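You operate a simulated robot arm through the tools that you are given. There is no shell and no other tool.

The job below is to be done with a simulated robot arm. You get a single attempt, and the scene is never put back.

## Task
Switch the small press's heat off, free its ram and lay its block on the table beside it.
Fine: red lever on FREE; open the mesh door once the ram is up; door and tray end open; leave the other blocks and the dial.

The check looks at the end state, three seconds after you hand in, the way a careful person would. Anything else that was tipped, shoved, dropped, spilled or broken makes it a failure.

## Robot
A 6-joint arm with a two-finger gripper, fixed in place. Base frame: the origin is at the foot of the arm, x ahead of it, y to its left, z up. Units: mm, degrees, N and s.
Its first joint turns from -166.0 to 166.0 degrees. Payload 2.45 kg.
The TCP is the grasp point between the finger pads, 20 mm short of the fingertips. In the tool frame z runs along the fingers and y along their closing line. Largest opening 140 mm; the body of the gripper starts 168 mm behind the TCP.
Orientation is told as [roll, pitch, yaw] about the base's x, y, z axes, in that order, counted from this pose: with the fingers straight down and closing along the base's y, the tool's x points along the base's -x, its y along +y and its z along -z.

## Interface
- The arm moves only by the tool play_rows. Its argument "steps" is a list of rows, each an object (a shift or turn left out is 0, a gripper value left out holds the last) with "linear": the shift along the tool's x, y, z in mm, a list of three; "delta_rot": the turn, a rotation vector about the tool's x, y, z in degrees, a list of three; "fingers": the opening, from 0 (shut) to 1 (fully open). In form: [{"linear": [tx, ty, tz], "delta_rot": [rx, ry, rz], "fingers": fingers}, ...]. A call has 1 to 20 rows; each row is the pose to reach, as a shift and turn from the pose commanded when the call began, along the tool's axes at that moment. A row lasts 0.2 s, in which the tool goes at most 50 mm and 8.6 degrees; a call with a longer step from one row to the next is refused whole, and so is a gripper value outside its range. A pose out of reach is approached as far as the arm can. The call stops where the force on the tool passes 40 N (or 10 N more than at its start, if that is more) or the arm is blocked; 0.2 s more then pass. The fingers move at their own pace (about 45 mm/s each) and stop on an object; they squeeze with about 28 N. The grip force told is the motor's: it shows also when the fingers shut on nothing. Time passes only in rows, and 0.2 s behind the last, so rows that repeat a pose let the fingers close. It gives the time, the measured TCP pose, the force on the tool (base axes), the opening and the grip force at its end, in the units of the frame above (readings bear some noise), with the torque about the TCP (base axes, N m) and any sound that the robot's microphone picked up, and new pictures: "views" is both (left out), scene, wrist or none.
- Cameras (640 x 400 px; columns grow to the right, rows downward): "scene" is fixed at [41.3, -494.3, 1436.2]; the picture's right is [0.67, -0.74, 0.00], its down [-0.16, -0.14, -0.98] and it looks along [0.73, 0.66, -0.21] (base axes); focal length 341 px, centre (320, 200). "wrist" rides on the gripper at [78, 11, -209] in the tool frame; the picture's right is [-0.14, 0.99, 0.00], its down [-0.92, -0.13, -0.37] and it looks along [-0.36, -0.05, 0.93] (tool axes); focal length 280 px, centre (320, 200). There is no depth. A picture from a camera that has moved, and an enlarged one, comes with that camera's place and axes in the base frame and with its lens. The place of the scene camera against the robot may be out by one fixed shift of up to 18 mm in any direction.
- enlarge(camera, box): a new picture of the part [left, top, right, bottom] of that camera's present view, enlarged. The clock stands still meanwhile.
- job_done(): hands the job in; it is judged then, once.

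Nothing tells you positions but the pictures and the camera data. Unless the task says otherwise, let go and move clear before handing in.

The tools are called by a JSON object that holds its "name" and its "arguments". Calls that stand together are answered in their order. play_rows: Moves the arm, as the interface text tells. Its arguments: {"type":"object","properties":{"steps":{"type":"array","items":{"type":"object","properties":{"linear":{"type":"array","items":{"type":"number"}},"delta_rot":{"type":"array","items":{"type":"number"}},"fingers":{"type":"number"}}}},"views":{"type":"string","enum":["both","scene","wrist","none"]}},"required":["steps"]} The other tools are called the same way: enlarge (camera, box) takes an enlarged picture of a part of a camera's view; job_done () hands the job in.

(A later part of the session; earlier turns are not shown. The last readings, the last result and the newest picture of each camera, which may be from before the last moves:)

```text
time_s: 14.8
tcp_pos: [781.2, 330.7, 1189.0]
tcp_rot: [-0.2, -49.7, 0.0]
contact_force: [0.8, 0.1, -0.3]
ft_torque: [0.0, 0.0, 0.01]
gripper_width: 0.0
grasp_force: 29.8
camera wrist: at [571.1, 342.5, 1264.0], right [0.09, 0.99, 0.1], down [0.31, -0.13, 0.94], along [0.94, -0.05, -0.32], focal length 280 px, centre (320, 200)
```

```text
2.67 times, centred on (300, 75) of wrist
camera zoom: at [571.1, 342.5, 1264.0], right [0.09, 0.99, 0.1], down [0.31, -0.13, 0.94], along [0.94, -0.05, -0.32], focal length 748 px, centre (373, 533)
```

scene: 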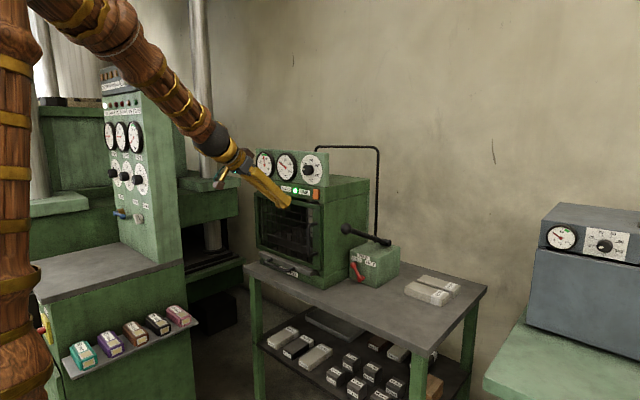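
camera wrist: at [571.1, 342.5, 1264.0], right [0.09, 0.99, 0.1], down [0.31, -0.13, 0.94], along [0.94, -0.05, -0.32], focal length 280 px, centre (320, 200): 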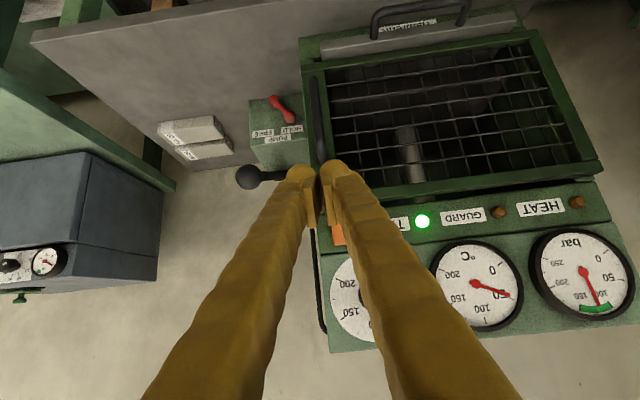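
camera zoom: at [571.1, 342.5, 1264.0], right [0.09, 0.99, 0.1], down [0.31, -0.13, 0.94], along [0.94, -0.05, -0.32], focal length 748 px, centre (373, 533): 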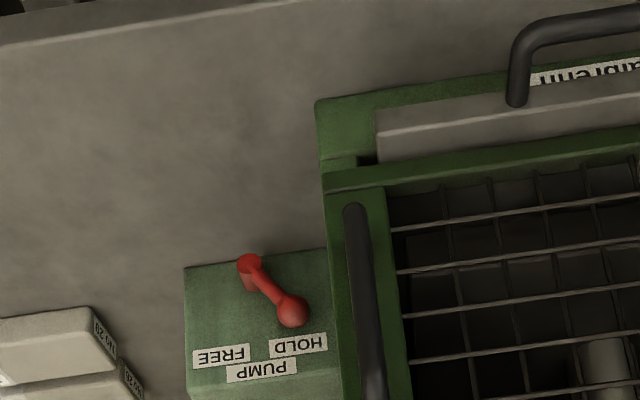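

HEAT is off, the dial is unchanged and the bar gauge still shows pressure. Next is the lever: its knob is near (1098, 267, 876), with the press wall at about y 316. I'll approach slightly yawed from the right, fingers half open, and stop short to check.

{"name": "play_rows", "arguments": {"steps": [{"linear": [12, -21, 33], "delta_rot": [-2, -1.7, -1.5], "fingers": 0.32}, {"linear": [24, -42, 67], "delta_rot": [-4, -3.4, -3]}, {"linear": [37, -63, 100], "delta_rot": [-6, -5.1, -4.4]}, {"linear": [49, -84, 134], "delta_rot": [-8.2, -6.9, -5.8]}, {"linear": [61, -105, 167], "delta_rot": [-10.2, -8.6, -7.2]}, {"linear": [73.5, -125.4, 200.9], "delta_rot": [-12.3, -10.3, -8.7]}, {"linear": [73.5, -125.4, 200.9], "delta_rot": [-12.3, -10.3, -8.7]}], "views": "both"}}

{"name": "enlarge", "arguments": {"camera": "wrist", "box": [220, 60, 460, 230]}}

{"name": "enlarge", "arguments": {"camera": "scene", "box": [260, 170, 420, 300]}}

```text
time_s: 16.4
tcp_pos: [874.1, 238.4, 1033.0]
tcp_rot: [-1.5, -58.3, 13.0]
contact_force: [0.9, -1.1, -0.2]
ft_torque: [0.03, -0.02, -0.02]
gripper_width: 44.9
grasp_force: 0.1
out of reach, approached as far as the arm can: row 5, 6, 7
camera wrist: at [655.5, 206.3, 1075.7], right [-0.13, 0.99, 0.1], down [0.19, -0.08, 0.98], along [0.97, 0.15, -0.18], focal length 280 px, centre (320, 200)
```

scene: 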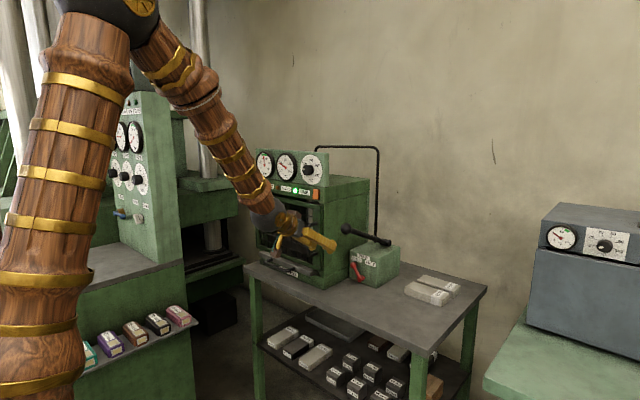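
wrist: 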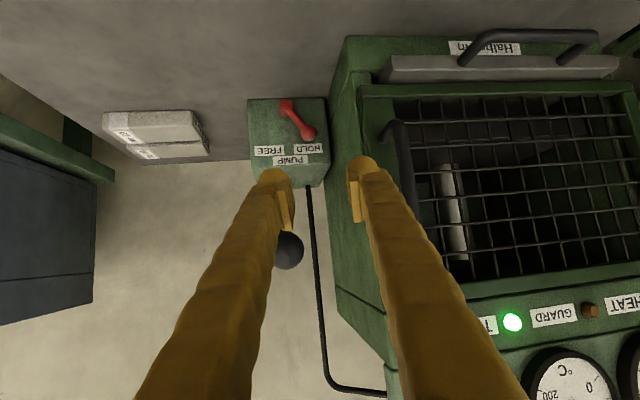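

```text
2.35 times, centred on (340, 145) of wrist
camera zoom: at [655.5, 206.3, 1075.7], right [-0.13, 0.99, 0.1], down [0.19, -0.08, 0.98], along [0.97, 0.15, -0.18], focal length 660 px, centre (273, 329)
```

zoom: 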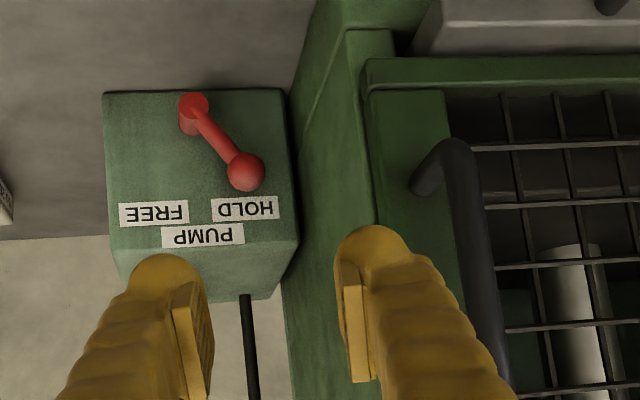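

```text
3.08 times, centred on (340, 235) of scene
camera zoom: at [41.3, -494.3, 1436.2], right [0.67, -0.74, 0.0], down [-0.16, -0.14, -0.98], along [0.73, 0.66, -0.21], focal length 1048 px, centre (258, 92)
```

zoom: 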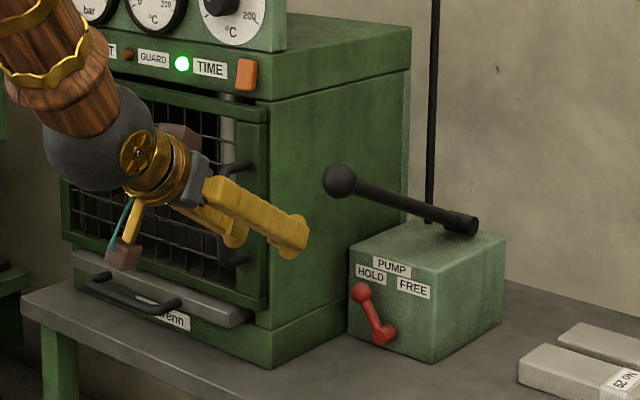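

The arm reported that pose as just out of reach, perhaps because the tool is nearly in line with the forearm. I'll try a small pure translation from here.

{"name": "play_rows", "arguments": {"steps": [{"linear": [11, -17, 10]}, {"linear": [22.7, -35, 20.3]}, {"linear": [22.7, -35, 20.3]}], "views": "scene"}}

{"name": "enlarge", "arguments": {"camera": "scene", "box": [0, 0, 420, 300]}}

```text
time_s: 17.2
tcp_pos: [877.4, 225.8, 1000.4]
tcp_rot: [-2.8, -57.9, 12.9]
contact_force: [-0.1, -0.1, -0.4]
ft_torque: [-0.02, -0.01, -0.04]
gripper_width: 45.1
grasp_force: 0.0
out of reach, approached as far as the arm can: row 1, 2, 3
```

scene: 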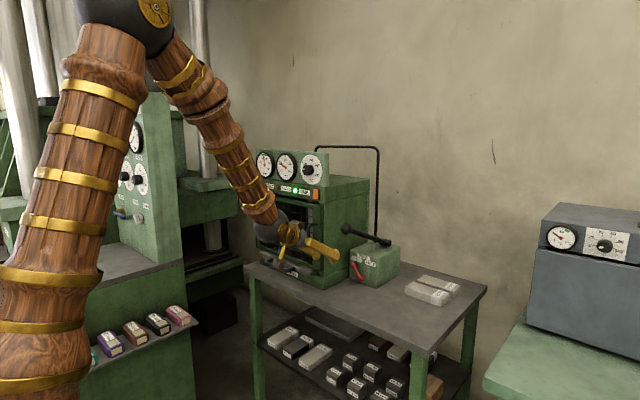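

```text
1.33 times, centred on (210, 150) of scene
camera zoom: at [41.3, -494.3, 1436.2], right [0.67, -0.74, 0.0], down [-0.16, -0.14, -0.98], along [0.73, 0.66, -0.21], focal length 454 px, centre (467, 267)
```

zoom: 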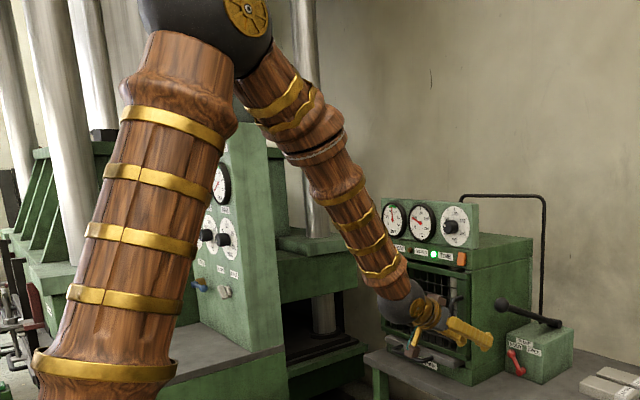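

The arm moved partway but still reports the pose as out of reach. I'll look closely at the wrist joint to understand the limit.

{"name": "enlarge", "arguments": {"camera": "scene", "box": [220, 170, 360, 290]}}

```text
3.33 times, centred on (290, 230) of scene
camera zoom: at [41.3, -494.3, 1436.2], right [0.67, -0.74, 0.0], down [-0.16, -0.14, -0.98], along [0.73, 0.66, -0.21], focal length 1136 px, centre (420, 100)
```

zoom: 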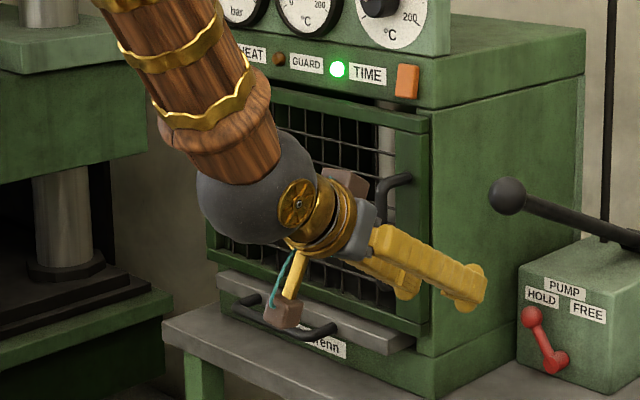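

My reading is that the wrist's forearm-axis joint has hit its limit on this branch. I'll retreat, return the tool to straight down in line with the arm plane, and pitch up again in-plane to get a clean wrist configuration.

{"name": "play_rows", "arguments": {"steps": [{"linear": [-13, 15, -30], "delta_rot": [2, 1.5, 1.5]}, {"linear": [-27, 40, -55], "delta_rot": [4.5, 3.5, 3]}, {"linear": [-41, 65, -80], "delta_rot": [7, 5.5, 5]}, {"linear": [-55, 90, -100], "delta_rot": [9, 7.5, 6.5]}, {"linear": [-67.8, 111, -117.8], "delta_rot": [11, 9, 8]}, {"linear": [-67.8, 111, -117.8], "delta_rot": [11, 9, 8]}], "views": "scene"}}

```text
time_s: 18.6
tcp_pos: [790.3, 321.5, 1122.1]
tcp_rot: [-1.1, -49.5, -1.0]
contact_force: [0.3, 0.2, -0.1]
ft_torque: [0.0, 0.03, 0.0]
gripper_width: 45.3
grasp_force: 0.1
```

scene: 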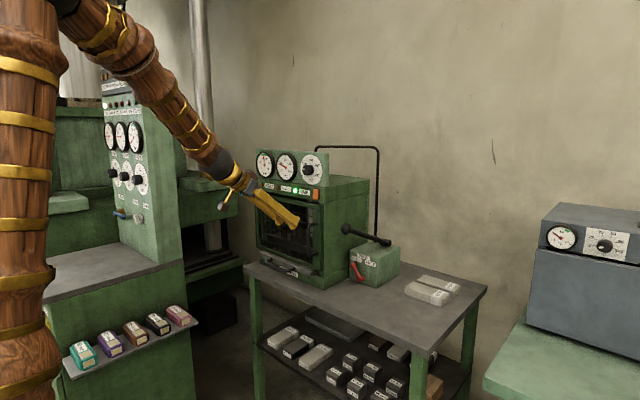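

Back at the earlier pose. Now I'll swing the tool down to vertical.

{"name": "play_rows", "arguments": {"steps": [{"linear": [5.8, -22, -14.7], "delta_rot": [0, 8.2, 0]}, {"linear": [11.6, -44, -29.4], "delta_rot": [0, 16.4, 0]}, {"linear": [17.4, -66, -44.1], "delta_rot": [0, 24.6, 0]}, {"linear": [23.3, -88, -58.8], "delta_rot": [0, 32.8, 0]}, {"linear": [29.1, -110, -73.5], "delta_rot": [0, 41, 0]}, {"linear": [34.9, -132, -88.2], "delta_rot": [0, 49.3, 0]}, {"linear": [34.9, -132, -88.2], "delta_rot": [0, 49.3, 0]}], "views": "scene"}}

```text
time_s: 20.2
tcp_pos: [694.4, 194.0, 1153.4]
tcp_rot: [-0.7, -0.1, -1.8]
contact_force: [-0.7, -0.8, 0.1]
ft_torque: [-0.03, 0.01, -0.01]
gripper_width: 45.0
grasp_force: 0.0
```

scene: 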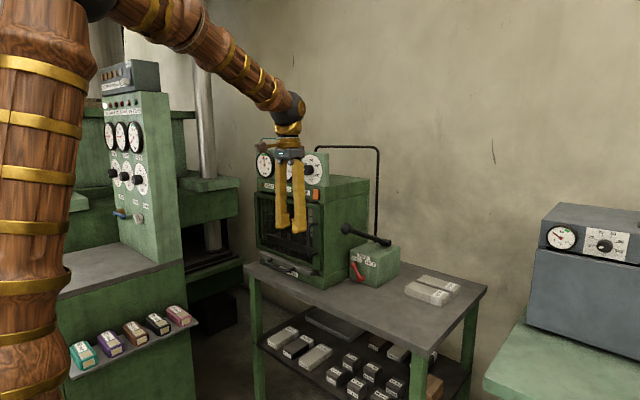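

The tool is vertical. I'll yaw it into the arm plane (azimuth 15.6°).

{"name": "play_rows", "arguments": {"steps": [{"delta_rot": [0, 0, -6]}, {"delta_rot": [0, 0, -12]}, {"delta_rot": [0.4, 0.6, -17.4]}, {"delta_rot": [0.4, 0.6, -17.4]}], "views": "none"}}

```text
time_s: 21.2
tcp_pos: [695.7, 194.4, 1152.1]
tcp_rot: [-1.1, 0.7, 15.5]
contact_force: [0.5, 0.3, -0.3]
ft_torque: [0.02, 0.0, -0.03]
gripper_width: 44.9
grasp_force: 0.2
```

Now I'll pitch up in-plane while moving toward the lever side.

{"name": "play_rows", "arguments": {"steps": [{"linear": [-19, 0, 13.7], "delta_rot": [-0.5, -8, 0]}, {"linear": [-38, 0, 27.5], "delta_rot": [-0.9, -16, 0.1]}, {"linear": [-58, 0, 41], "delta_rot": [-1, -24, 0.2]}, {"linear": [-77, 0, 55], "delta_rot": [-1, -32, 0.3]}, {"linear": [-97, 0, 68], "delta_rot": [-1, -40, 0.35]}, {"linear": [-116, 0, 82], "delta_rot": [-1, -48, 0.4]}, {"linear": [-135, 0, 96], "delta_rot": [-1, -56, 0.5]}, {"linear": [-155, 0, 110], "delta_rot": [-1, -60.7, 0.5]}, {"linear": [-155, 0, 110], "delta_rot": [-1, -60.7, 0.5]}], "views": "both"}}

{"name": "enlarge", "arguments": {"camera": "wrist", "box": [220, 60, 460, 230]}}

```text
time_s: 23.2
tcp_pos: [844.2, 233.5, 1039.6]
tcp_rot: [-0.1, -60.1, 15.6]
contact_force: [0.2, 0.7, 0.8]
ft_torque: [-0.02, 0.04, 0.01]
gripper_width: 45.0
grasp_force: 0.0
camera wrist: at [627.8, 185.4, 1076.6], right [-0.2, 0.97, 0.12], down [0.17, -0.08, 0.98], along [0.97, 0.22, -0.15], focal length 280 px, centre (320, 200)
```

scene: 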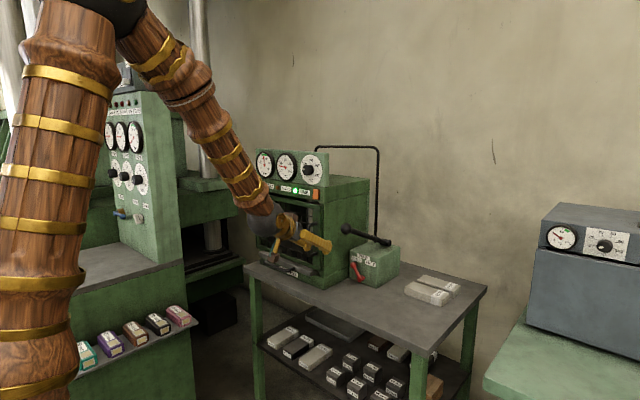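
wrist: 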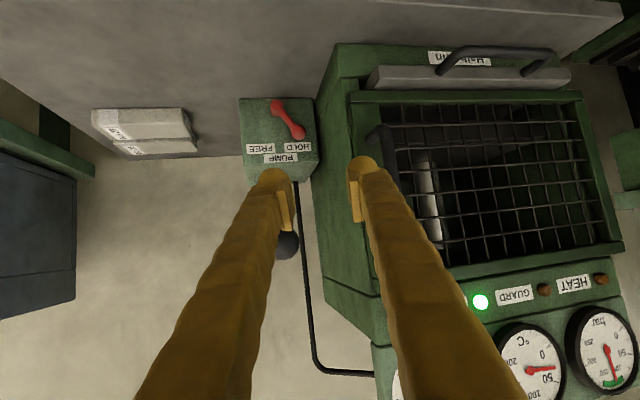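

```text
2.35 times, centred on (340, 145) of wrist
camera zoom: at [627.8, 185.4, 1076.6], right [-0.2, 0.97, 0.12], down [0.17, -0.08, 0.98], along [0.97, 0.22, -0.15], focal length 660 px, centre (273, 329)
```

zoom: 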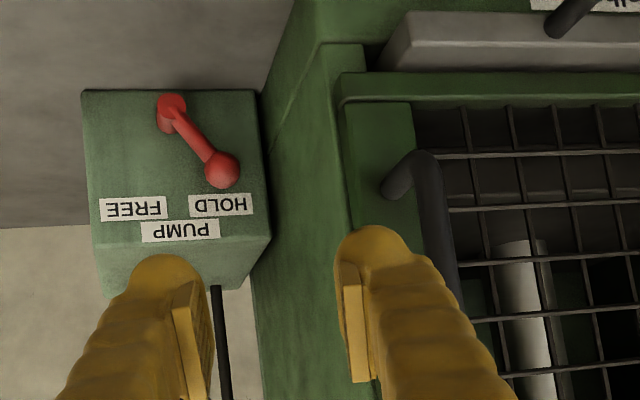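

The pose is clean now. From two views the knob is at (1103, 267, 875), the pump face at x 1128 and the table top at about z 794. I'll move to a point 110 mm short of the knob.

{"name": "play_rows", "arguments": {"steps": [{"linear": [3, -8, 37], "fingers": 0.32}, {"linear": [6, -16, 74]}, {"linear": [9, -24, 111]}, {"linear": [12, -32, 148]}, {"linear": [14, -40.8, 183.9]}, {"linear": [14, -40.8, 183.9]}], "views": "both"}}

{"name": "enlarge", "arguments": {"camera": "wrist", "box": [200, 80, 440, 230]}}

{"name": "enlarge", "arguments": {"camera": "scene", "box": [280, 180, 420, 300]}}

```text
time_s: 24.6
tcp_pos: [1000.9, 234.0, 936.5]
tcp_rot: [-0.2, -60.0, 15.5]
contact_force: [-0.7, -1.0, -1.0]
ft_torque: [0.0, 0.01, 0.0]
gripper_width: 44.8
grasp_force: 0.0
camera wrist: at [783.8, 186.5, 973.5], right [-0.2, 0.97, 0.12], down [0.17, -0.08, 0.98], along [0.97, 0.22, -0.15], focal length 280 px, centre (320, 200)
```

scene: 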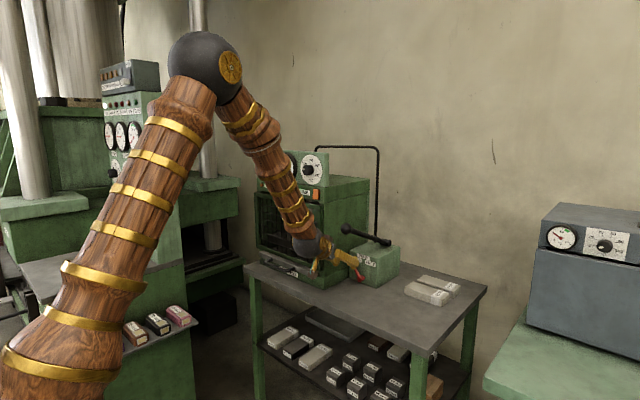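
wrist: 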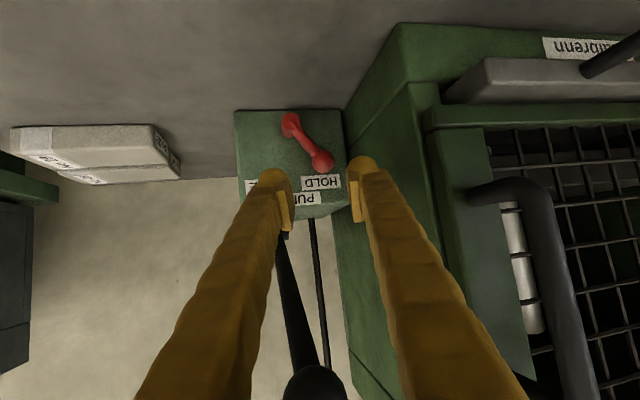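

```text
2.67 times, centred on (320, 155) of wrist
camera zoom: at [783.8, 186.5, 973.5], right [-0.2, 0.97, 0.12], down [0.17, -0.08, 0.98], along [0.97, 0.22, -0.15], focal length 748 px, centre (320, 320)
```

zoom: 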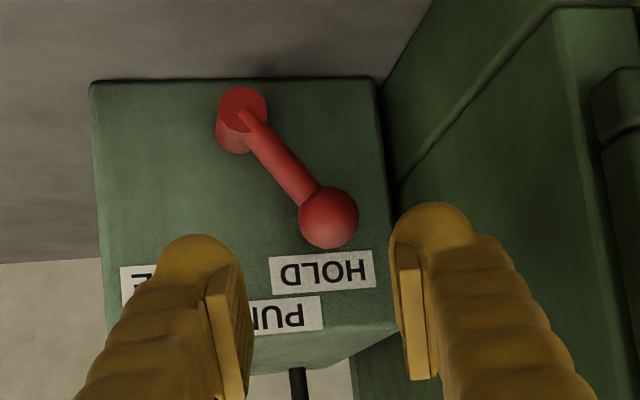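

```text
3.33 times, centred on (350, 240) of scene
camera zoom: at [41.3, -494.3, 1436.2], right [0.67, -0.74, 0.0], down [-0.16, -0.14, -0.98], along [0.73, 0.66, -0.21], focal length 1136 px, centre (220, 67)
```

zoom: 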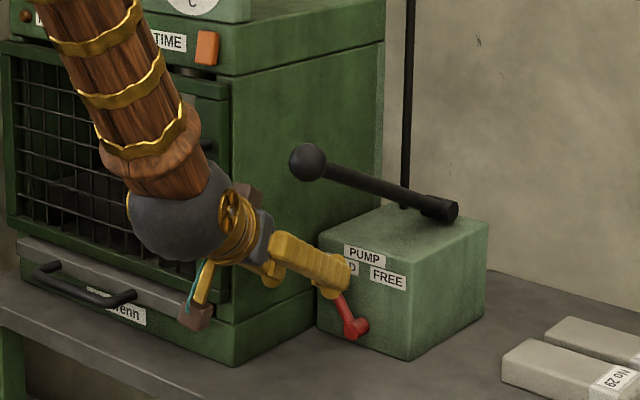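

The knob is confirmed at (1103, 267, 876) and lies between the open fingers' path. I'll move in around it.

{"name": "play_rows", "arguments": {"steps": [{"linear": [-0.3, 0.2, 25]}, {"linear": [-0.7, 0.4, 50]}, {"linear": [-1, 0.6, 75]}, {"linear": [-1.3, 0.7, 90]}, {"linear": [-1.4, 0.8, 100]}, {"linear": [-1.5, 0.8, 106]}, {"linear": [-1.5, 0.8, 110.9]}], "views": "both"}}

{"name": "enlarge", "arguments": {"camera": "wrist", "box": [200, 80, 440, 230]}}

{"name": "enlarge", "arguments": {"camera": "scene", "box": [300, 200, 420, 300]}}

```text
time_s: 26.0
tcp_pos: [1088.7, 258.1, 887.4]
tcp_rot: [-0.1, -60.1, 15.6]
contact_force: [-18.5, -4.8, 10.0]
ft_torque: [-0.22, -0.38, -0.66]
gripper_width: 44.9
grasp_force: 0.6
stopped in row 6: the force on the tool passed its limit at 64 N (the readings are from after the stop); the commanded pose is now the measured one
camera wrist: at [872.3, 210.6, 923.9], right [-0.2, 0.97, 0.12], down [0.17, -0.08, 0.98], along [0.96, 0.22, -0.15], focal length 280 px, centre (320, 200)
```

scene: 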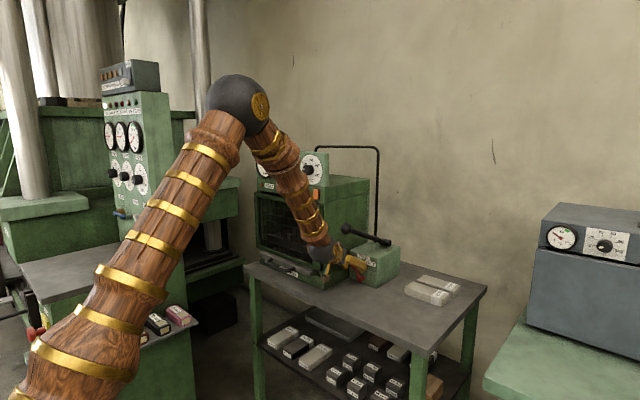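
wrist: 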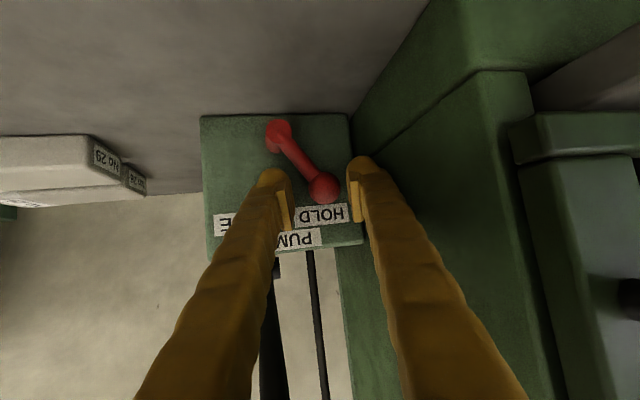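

```text
2.67 times, centred on (320, 155) of wrist
camera zoom: at [872.3, 210.6, 923.9], right [-0.2, 0.97, 0.12], down [0.17, -0.08, 0.98], along [0.96, 0.22, -0.15], focal length 748 px, centre (320, 320)
```

zoom: 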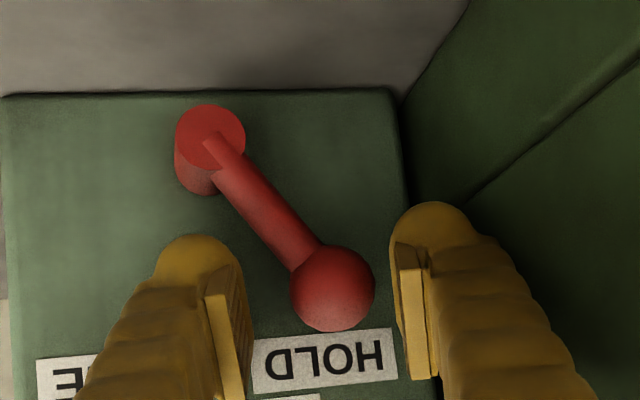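

```text
4.00 times, centred on (360, 250) of scene
camera zoom: at [41.3, -494.3, 1436.2], right [0.67, -0.74, 0.0], down [-0.16, -0.14, -0.98], along [0.73, 0.66, -0.21], focal length 1363 px, centre (160, 0)
```

zoom: 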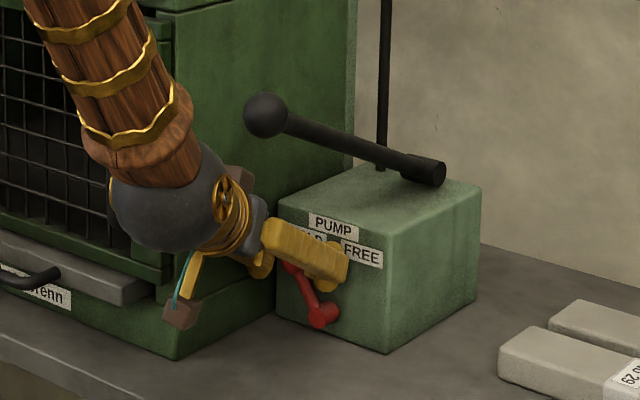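

A fingertip just touched the pump face, and the knob now sits between the fingertips. I'll back off 2.5 mm and push the knob along its arc toward FREE.

{"name": "play_rows", "arguments": {"steps": [{"linear": [0, 0, -2.5]}, {"linear": [0.5, -3.4, -3.3]}, {"linear": [-2.7, -11.8, -7.9]}, {"linear": [-4.5, -21.3, -11.9]}, {"linear": [-4.7, -31.1, -15.2]}, {"linear": [-3.3, -41.1, -17.6]}, {"linear": [-0.4, -51, -19.1]}, {"linear": [4.1, -60.4, -19.6]}], "views": "both"}}

{"name": "enlarge", "arguments": {"camera": "wrist", "box": [200, 80, 440, 230]}}

{"name": "enlarge", "arguments": {"camera": "scene", "box": [240, 140, 420, 300]}}

```text
time_s: 27.8
tcp_pos: [1086.9, 196.0, 892.6]
tcp_rot: [0.0, -59.9, 15.5]
contact_force: [-0.6, 1.7, 0.0]
ft_torque: [0.0, 0.02, 0.01]
gripper_width: 45.2
grasp_force: 0.2
camera wrist: at [870.5, 148.5, 929.0], right [-0.2, 0.97, 0.12], down [0.17, -0.08, 0.98], along [0.96, 0.22, -0.15], focal length 280 px, centre (320, 200)
```

scene: 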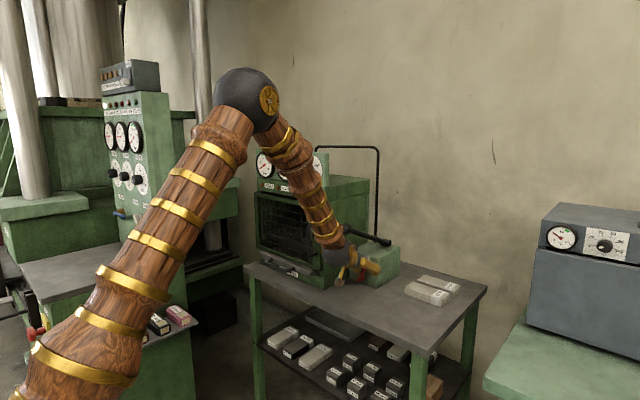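
wrist: 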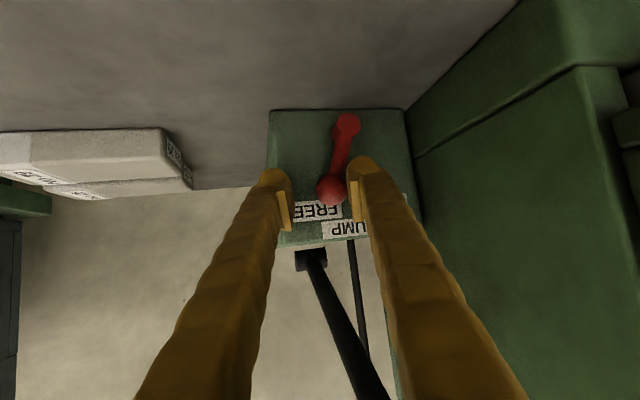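

```text
2.67 times, centred on (320, 155) of wrist
camera zoom: at [870.5, 148.5, 929.0], right [-0.2, 0.97, 0.12], down [0.17, -0.08, 0.98], along [0.96, 0.22, -0.15], focal length 748 px, centre (320, 320)
```

zoom: 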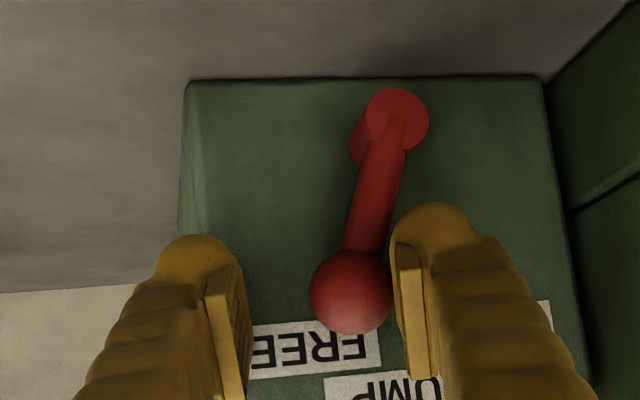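

```text
2.50 times, centred on (330, 220) of scene
camera zoom: at [41.3, -494.3, 1436.2], right [0.67, -0.74, 0.0], down [-0.16, -0.14, -0.98], along [0.73, 0.66, -0.21], focal length 852 px, centre (295, 150)
```

zoom: 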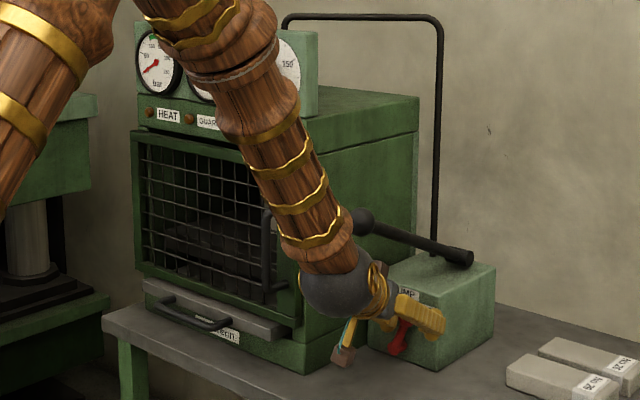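

The lever is well over and the bar needle is falling. I'll continue along the arc until it meets the FREE stop.

{"name": "play_rows", "arguments": {"steps": [{"linear": [2.8, -4.4, 0.2]}, {"linear": [5.5, -8.7, 0.4]}, {"linear": [7.1, -10.6, 0.7]}, {"linear": [8.7, -12.5, 1]}, {"linear": [10.2, -14.5, 1.2]}, {"linear": [11.8, -16.4, 1.5]}, {"linear": [13.3, -17.9, 1.9]}, {"linear": [14.8, -19.3, 2.3]}], "views": "both"}}

{"name": "enlarge", "arguments": {"camera": "wrist", "box": [200, 80, 440, 230]}}

{"name": "enlarge", "arguments": {"camera": "scene", "box": [240, 140, 420, 300]}}

```text
time_s: 29.6
tcp_pos: [1087.3, 175.2, 881.0]
tcp_rot: [-0.1, -60.0, 15.8]
contact_force: [-9.0, 16.4, 12.5]
ft_torque: [0.4, -0.07, 0.37]
gripper_width: 57.2
grasp_force: 9.2
camera wrist: at [870.6, 127.6, 916.5], right [-0.2, 0.97, 0.12], down [0.17, -0.08, 0.98], along [0.96, 0.22, -0.15], focal length 280 px, centre (320, 200)
```

scene: 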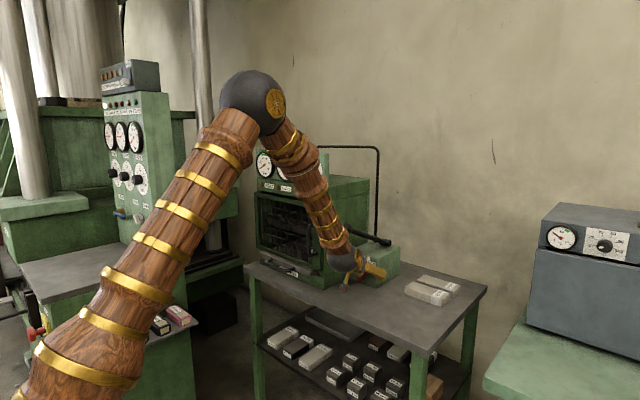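
wrist: 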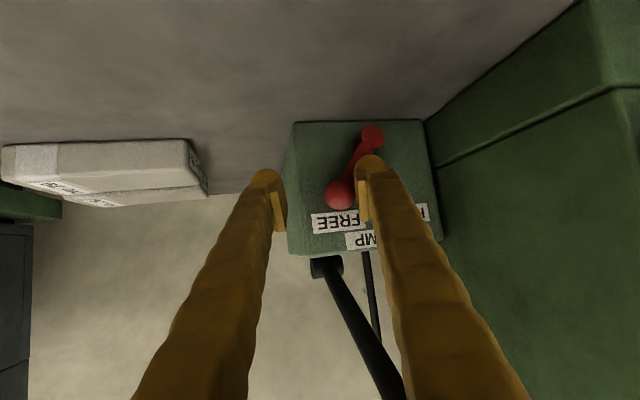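

```text
2.67 times, centred on (320, 155) of wrist
camera zoom: at [870.6, 127.6, 916.5], right [-0.2, 0.97, 0.12], down [0.17, -0.08, 0.98], along [0.96, 0.22, -0.15], focal length 748 px, centre (320, 320)
```

zoom: 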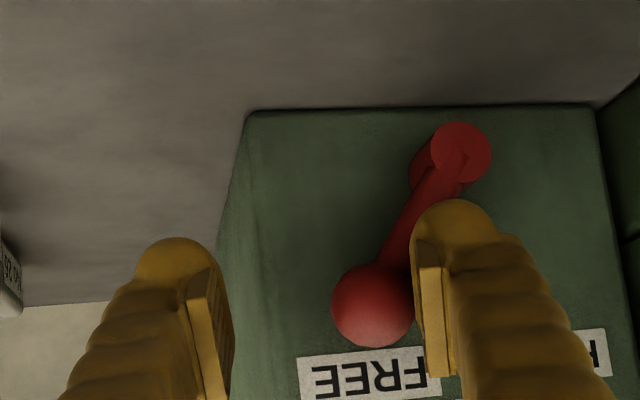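

```text
2.50 times, centred on (330, 220) of scene
camera zoom: at [41.3, -494.3, 1436.2], right [0.67, -0.74, 0.0], down [-0.16, -0.14, -0.98], along [0.73, 0.66, -0.21], focal length 852 px, centre (295, 150)
```

zoom: 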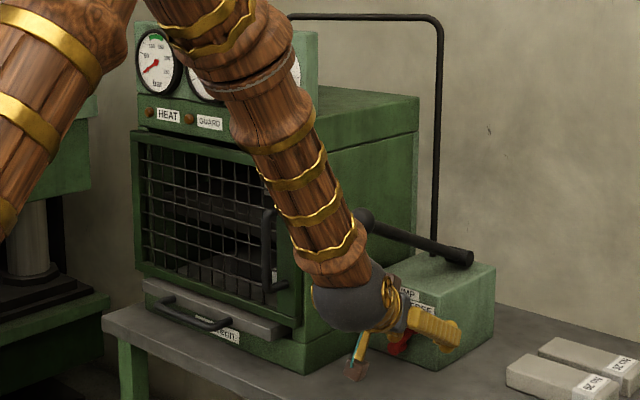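

The lever is against its FREE stop and the pressure is nearly gone. I'll release and back straight out.

{"name": "play_rows", "arguments": {"steps": [{"linear": [-0.7, 5, 0]}, {"linear": [-1.3, 9.6, -5]}, {"linear": [-1.3, 9.6, -35]}, {"linear": [-1.3, 9.6, -75]}, {"linear": [-1.3, 9.6, -120]}, {"linear": [-1.3, 9.6, -160]}, {"linear": [-1.3, 9.6, -200]}, {"linear": [-1.3, 9.6, -240]}], "views": "both"}}

{"name": "enlarge", "arguments": {"camera": "wrist", "box": [220, 20, 640, 260]}}

{"name": "enlarge", "arguments": {"camera": "scene", "box": [240, 140, 420, 300]}}

```text
time_s: 31.4
tcp_pos: [882.6, 128.4, 998.3]
tcp_rot: [0.0, -60.0, 15.6]
contact_force: [0.0, 0.5, 0.0]
ft_torque: [-0.01, 0.02, -0.05]
gripper_width: 44.8
grasp_force: 0.0
camera wrist: at [667.4, 81.0, 1034.6], right [-0.2, 0.97, 0.12], down [0.17, -0.08, 0.98], along [0.96, 0.22, -0.15], focal length 280 px, centre (320, 200)
```

scene: 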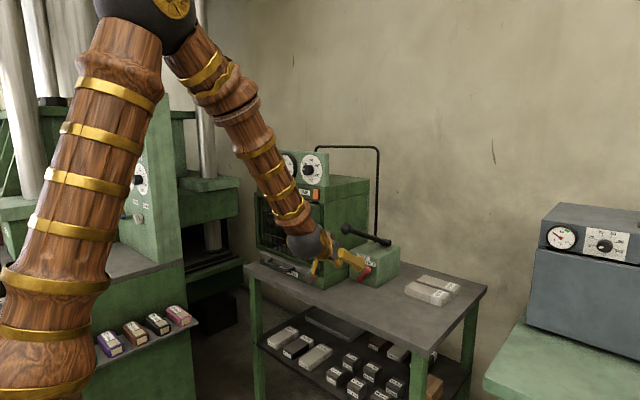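
wrist: 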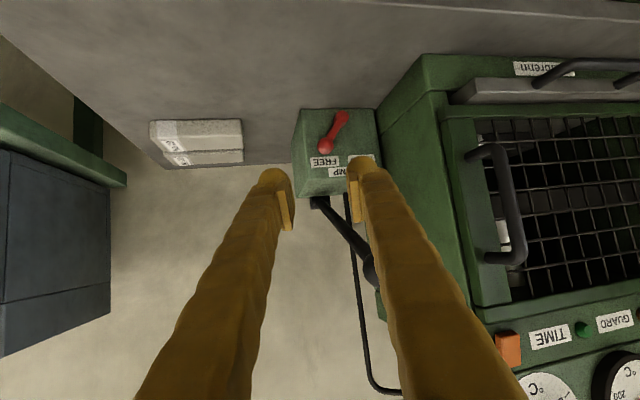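

```text
1.52 times, centred on (430, 140) of wrist
camera zoom: at [667.4, 81.0, 1034.6], right [-0.2, 0.97, 0.12], down [0.17, -0.08, 0.98], along [0.96, 0.22, -0.15], focal length 427 px, centre (152, 291)
```

zoom: 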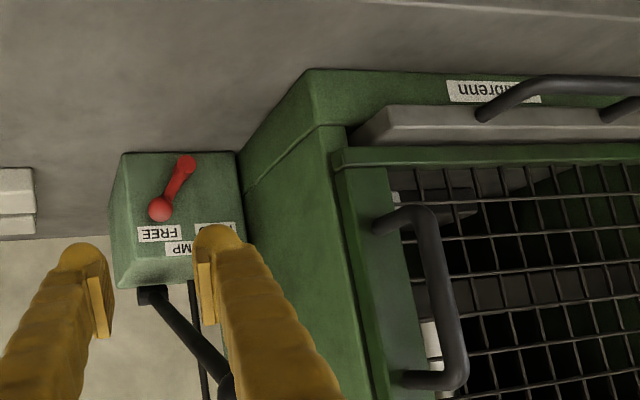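

```text
2.50 times, centred on (330, 220) of scene
camera zoom: at [41.3, -494.3, 1436.2], right [0.67, -0.74, 0.0], down [-0.16, -0.14, -0.98], along [0.73, 0.66, -0.21], focal length 852 px, centre (295, 150)
```

zoom: 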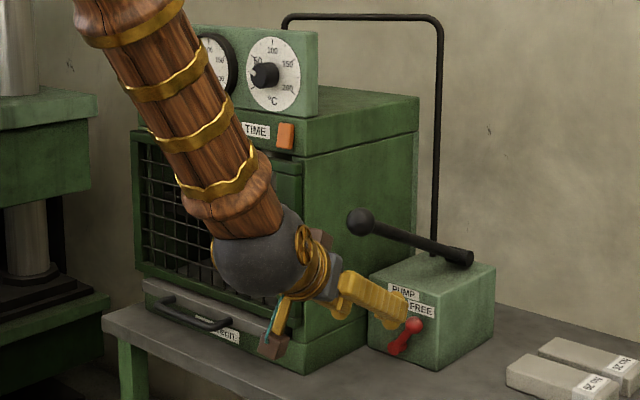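

The red lever rests on FREE and the TIME lamp has changed. Next I'll come around to the front of the door, look through the mesh to confirm the ram is up, and line up with the handle bar near (900, 332, z 963–1070).

{"name": "play_rows", "arguments": {"steps": [{"linear": [-4, 33, -20], "delta_rot": [0.9, -2.5, 0.4], "fingers": 0.43}, {"linear": [-9, 67, -36], "delta_rot": [1.8, -5, 0.8]}, {"linear": [-13, 100, -42], "delta_rot": [2.6, -7.5, 1.1]}, {"linear": [-18, 134, -44], "delta_rot": [3.5, -10, 1.5]}, {"linear": [-22, 167, -44], "delta_rot": [4.4, -12.5, 1.9]}, {"linear": [-26.5, 200.6, -43.6], "delta_rot": [5.2, -15, 2.2]}, {"linear": [-26.5, 200.6, -43.6], "delta_rot": [5.2, -15, 2.2]}], "views": "both"}}

{"name": "enlarge", "arguments": {"camera": "wrist", "box": [300, 0, 640, 220]}}

{"name": "enlarge", "arguments": {"camera": "scene", "box": [240, 140, 400, 300]}}

```text
time_s: 33.0
tcp_pos: [806.3, 316.5, 1041.2]
tcp_rot: [-0.1, -75.1, 10.1]
contact_force: [-0.1, 0.3, -0.2]
ft_torque: [-0.01, -0.03, 0.01]
gripper_width: 60.1
grasp_force: 0.0
camera wrist: at [585.4, 289.2, 1019.4], right [-0.14, 0.98, 0.13], down [-0.09, -0.15, 0.98], along [0.99, 0.12, 0.11], focal length 280 px, centre (320, 200)
```

scene: 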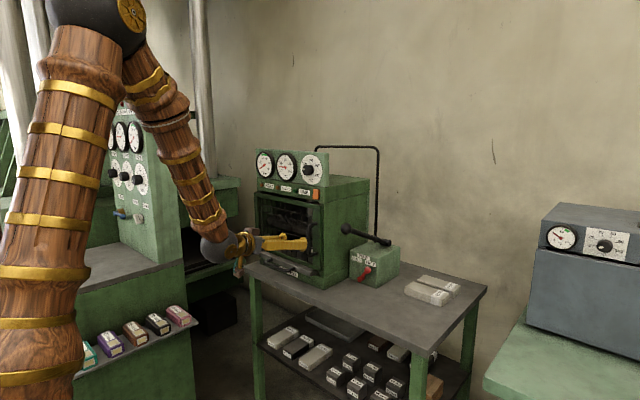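
wrist: 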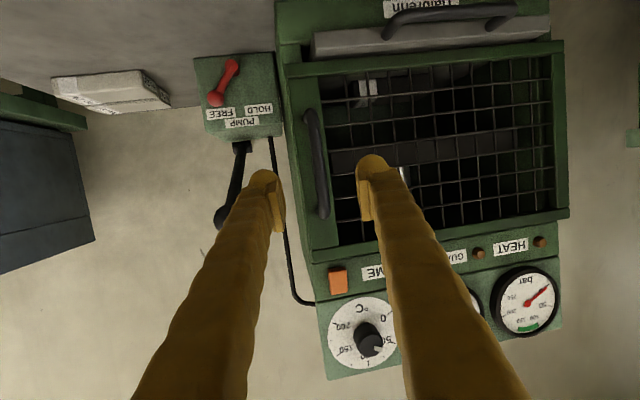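

```text
1.82 times, centred on (470, 110) of wrist
camera zoom: at [585.4, 289.2, 1019.4], right [-0.14, 0.98, 0.13], down [-0.09, -0.15, 0.98], along [0.99, 0.12, 0.11], focal length 510 px, centre (47, 364)
```

zoom: 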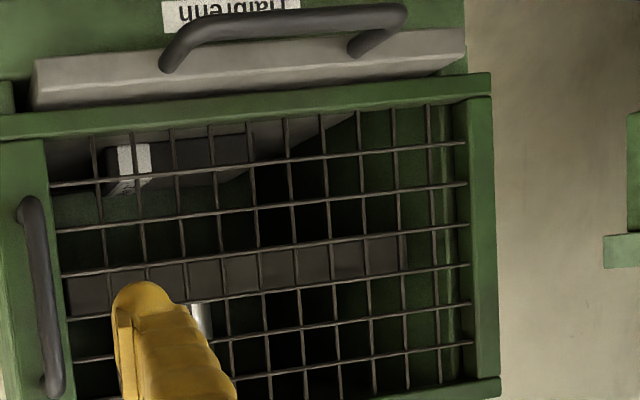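

```text
2.50 times, centred on (320, 220) of scene
camera zoom: at [41.3, -494.3, 1436.2], right [0.67, -0.74, 0.0], down [-0.16, -0.14, -0.98], along [0.73, 0.66, -0.21], focal length 852 px, centre (320, 150)
```

zoom: 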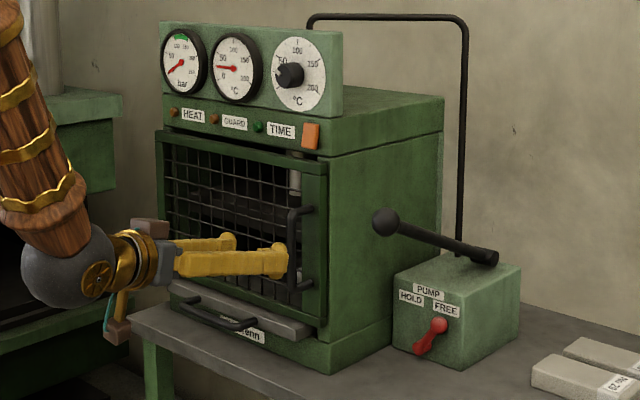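

The bar gauge is at zero and the platen is raised. The dark block with a white label sits below it on the tray, and the handle bar is at (900, 331, 1016). I'll advance and grip it.

{"name": "play_rows", "arguments": {"steps": [{"linear": [0, -0.5, 30]}, {"linear": [0, -1, 60]}, {"linear": [0, -1.7, 80]}, {"linear": [0, -1.7, 94]}, {"linear": [0, -1.7, 94], "fingers": 0}, {"linear": [0, -1.7, 94]}, {"linear": [0, -1.7, 94]}, {"linear": [0, -1.7, 94]}], "views": "both"}}

{"name": "enlarge", "arguments": {"camera": "wrist", "box": [220, 80, 460, 230]}}

{"name": "enlarge", "arguments": {"camera": "scene", "box": [240, 140, 400, 300]}}

```text
time_s: 34.8
tcp_pos: [894.9, 329.7, 1018.6]
tcp_rot: [-0.2, -75.0, 9.9]
contact_force: [0.8, 4.7, -0.4]
ft_torque: [-0.06, -0.02, 0.11]
gripper_width: 13.0
grasp_force: 32.1
camera wrist: at [674.0, 302.5, 996.2], right [-0.14, 0.98, 0.13], down [-0.09, -0.15, 0.98], along [0.99, 0.12, 0.11], focal length 280 px, centre (320, 200)
```

scene: 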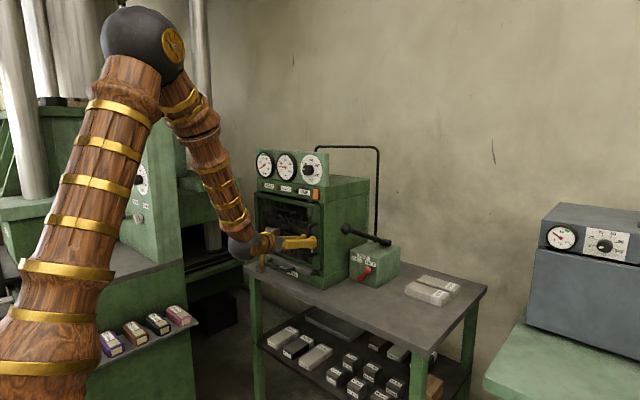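
wrist: 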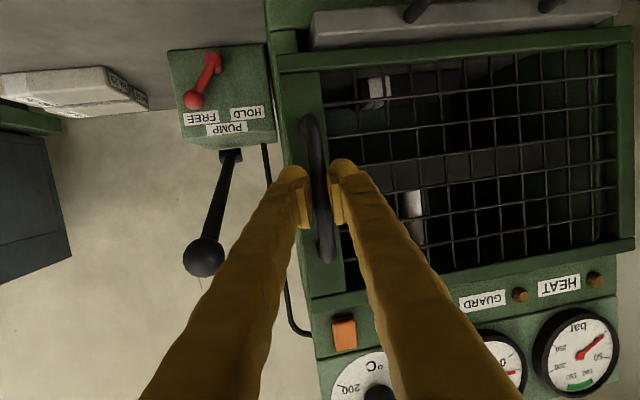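

```text
2.67 times, centred on (340, 155) of wrist
camera zoom: at [674.0, 302.5, 996.2], right [-0.14, 0.98, 0.13], down [-0.09, -0.15, 0.98], along [0.99, 0.12, 0.11], focal length 748 px, centre (267, 320)
```

zoom: 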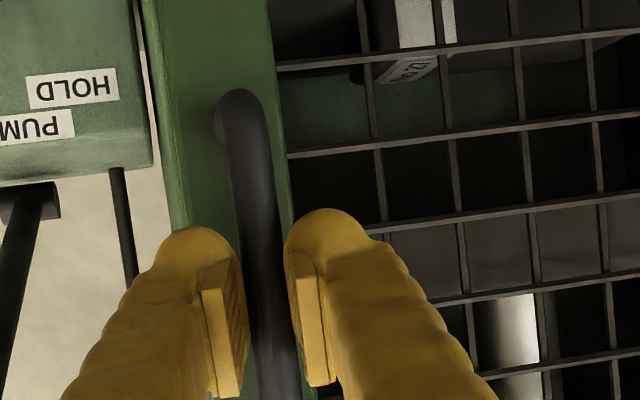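

```text
2.50 times, centred on (320, 220) of scene
camera zoom: at [41.3, -494.3, 1436.2], right [0.67, -0.74, 0.0], down [-0.16, -0.14, -0.98], along [0.73, 0.66, -0.21], focal length 852 px, centre (320, 150)
```

zoom: 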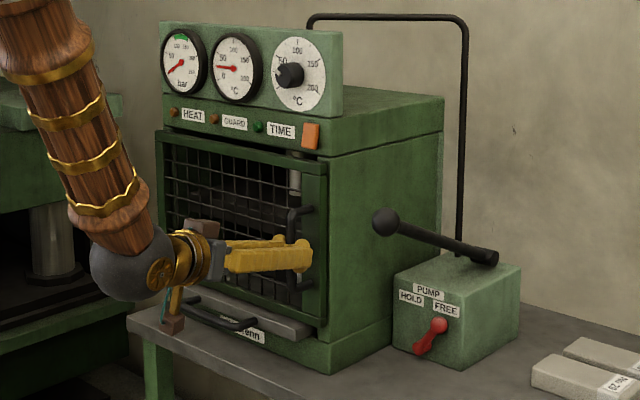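

The bar is gripped (13 mm). Now I'll pull the door open along its arc about the far-side hinge, to roughly 30°.

{"name": "play_rows", "arguments": {"steps": [{"linear": [2, 2.6, -7.6]}, {"linear": [4, 5.7, -15.2]}, {"linear": [8, 11.8, -30.1]}, {"linear": [11.9, 19, -44.7]}, {"linear": [15.7, 26.4, -59.1]}, {"linear": [19.4, 34.8, -73]}, {"linear": [23, 43.5, -86.6]}, {"linear": [26.5, 53.2, -99.9]}, {"linear": [30, 63.1, -112.8]}, {"linear": [33.3, 73.8, -125.2]}, {"linear": [36.5, 84.8, -137.1]}, {"linear": [39.6, 96.6, -148.5]}, {"linear": [42.5, 108.7, -159.5]}], "views": "both"}}

{"name": "enlarge", "arguments": {"camera": "scene", "box": [200, 140, 400, 300]}}

```text
time_s: 35.8
tcp_pos: [846.3, 338.3, 1018.1]
tcp_rot: [0.1, -74.9, 9.5]
contact_force: [-0.8, -3.5, 3.1]
ft_torque: [0.04, -0.07, -0.08]
gripper_width: 12.7
grasp_force: 39.6
stopped in row 5: the force on the tool passed its limit at 46 N (the readings are from after the stop); the commanded pose is now the measured one
camera wrist: at [624.6, 312.8, 996.7], right [-0.13, 0.98, 0.13], down [-0.09, -0.15, 0.98], along [0.99, 0.12, 0.11], focal length 280 px, centre (320, 200)
```

scene: 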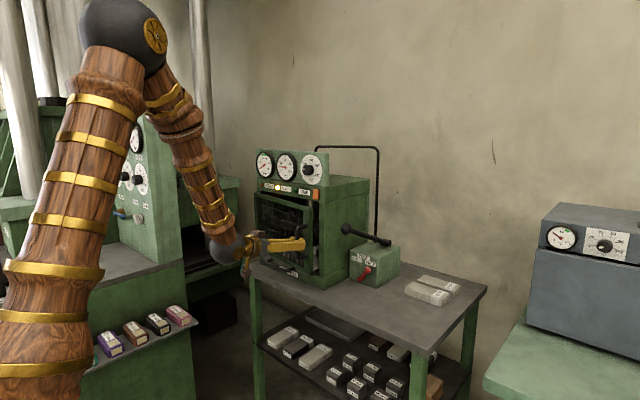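
wrist: 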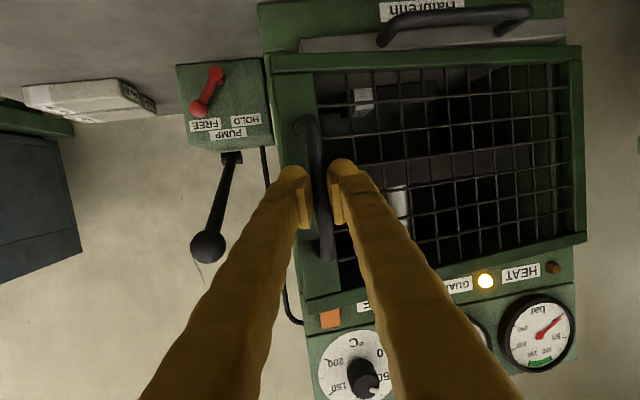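

```text
2.50 times, centred on (300, 220) of scene
camera zoom: at [41.3, -494.3, 1436.2], right [0.67, -0.74, 0.0], down [-0.16, -0.14, -0.98], along [0.73, 0.66, -0.21], focal length 852 px, centre (370, 150)
```

zoom: 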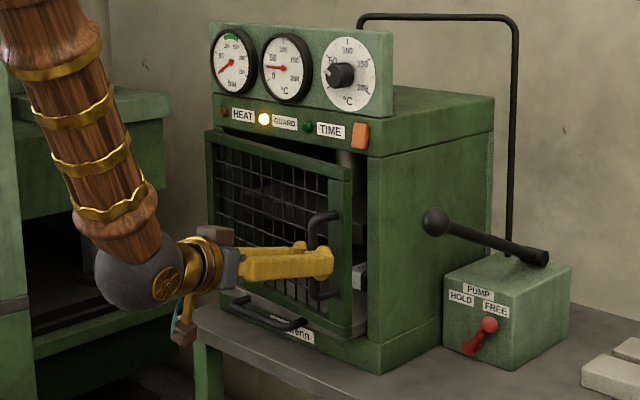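

The door is ajar about 7° and the GUARD lamp is lit; the pull only stopped on force. I'll continue more slowly along the corrected arc.

{"name": "play_rows", "arguments": {"steps": [{"linear": [2, 3.5, -7.3], "delta_rot": [0.5, 0, 0.1]}, {"linear": [3.9, 7.2, -14.5], "delta_rot": [1, 0, 0.3]}, {"linear": [5.9, 10.9, -21.7], "delta_rot": [1.5, 0, 0.4]}, {"linear": [7.8, 14.7, -28.9], "delta_rot": [2, 0, 0.5]}, {"linear": [9.7, 18.9, -35.8], "delta_rot": [2.4, 0, 0.6]}, {"linear": [11.5, 23.2, -42.7], "delta_rot": [2.9, 0, 0.8]}, {"linear": [13.4, 27.5, -49.5], "delta_rot": [3.4, 0, 0.9]}, {"linear": [15.2, 32, -56.3], "delta_rot": [3.9, 0, 1]}, {"linear": [17, 36.8, -62.8], "delta_rot": [4.4, 0, 1.2]}, {"linear": [18.7, 41.7, -69.3], "delta_rot": [4.8, 0, 1.3]}, {"linear": [20.5, 46.6, -75.8], "delta_rot": [5.3, 0, 1.4]}, {"linear": [22.2, 51.7, -82.2], "delta_rot": [5.8, 0, 1.5]}, {"linear": [23.8, 57, -88.3], "delta_rot": [6.3, 0, 1.7]}, {"linear": [25.5, 62.4, -94.4], "delta_rot": [6.8, 0, 1.8]}, {"linear": [27.1, 67.9, -100.4], "delta_rot": [7.3, 0, 1.9]}, {"linear": [28.7, 73.5, -106.4], "delta_rot": [7.8, 0, 2.1]}], "views": "both"}}

```text
time_s: 39.2
tcp_pos: [725.1, 391.4, 1016.3]
tcp_rot: [0.0, -74.7, 1.6]
contact_force: [-0.1, 0.0, -0.5]
ft_torque: [0.04, 0.02, -0.03]
gripper_width: 0.0
grasp_force: 29.9
camera wrist: at [502.1, 397.1, 995.2], right [0.01, 0.99, 0.13], down [-0.11, -0.13, 0.99], along [0.99, -0.02, 0.11], focal length 280 px, centre (320, 200)
```

scene: 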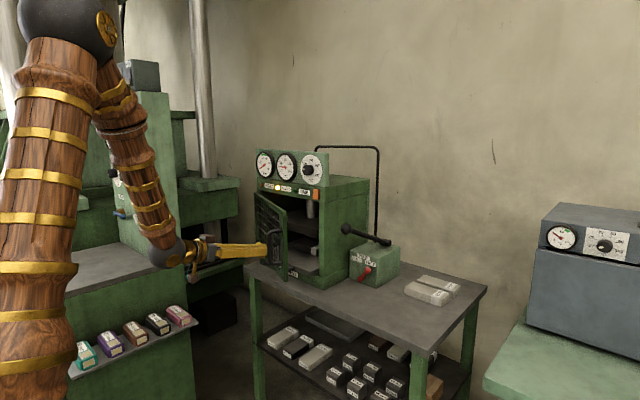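
wrist: 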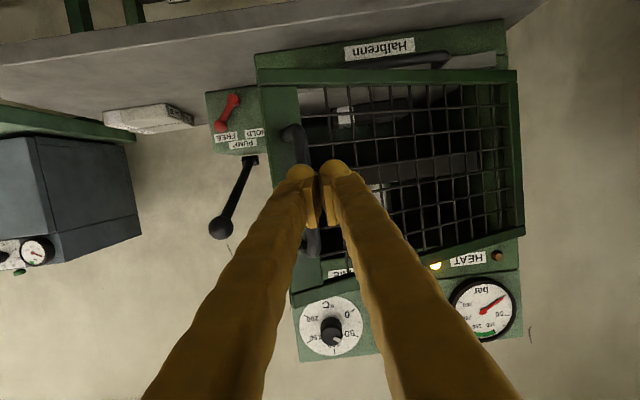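

The handle slipped out of the grip partway, but the door is well ajar. I'll look at where the door edge is now.

{"name": "enlarge", "arguments": {"camera": "scene", "box": [220, 140, 400, 300]}}

{"name": "enlarge", "arguments": {"camera": "wrist", "box": [230, 20, 550, 300]}}

```text
2.50 times, centred on (310, 220) of scene
camera zoom: at [41.3, -494.3, 1436.2], right [0.67, -0.74, 0.0], down [-0.16, -0.14, -0.98], along [0.73, 0.66, -0.21], focal length 852 px, centre (345, 150)
```

zoom: 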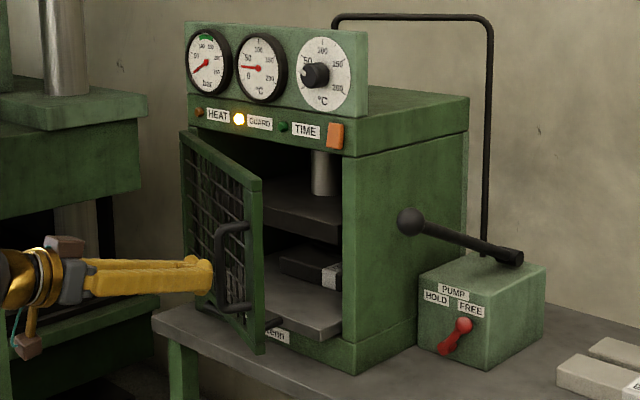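

```text
1.43 times, centred on (390, 160) of wrist
camera zoom: at [502.1, 397.1, 995.2], right [0.01, 0.99, 0.13], down [-0.11, -0.13, 0.99], along [0.99, -0.02, 0.11], focal length 401 px, centre (220, 257)
```

zoom: 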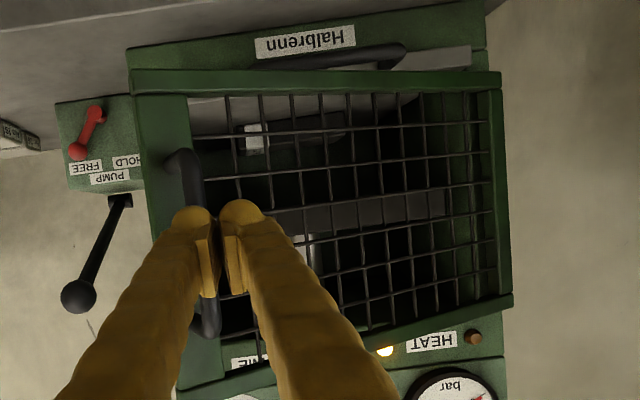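

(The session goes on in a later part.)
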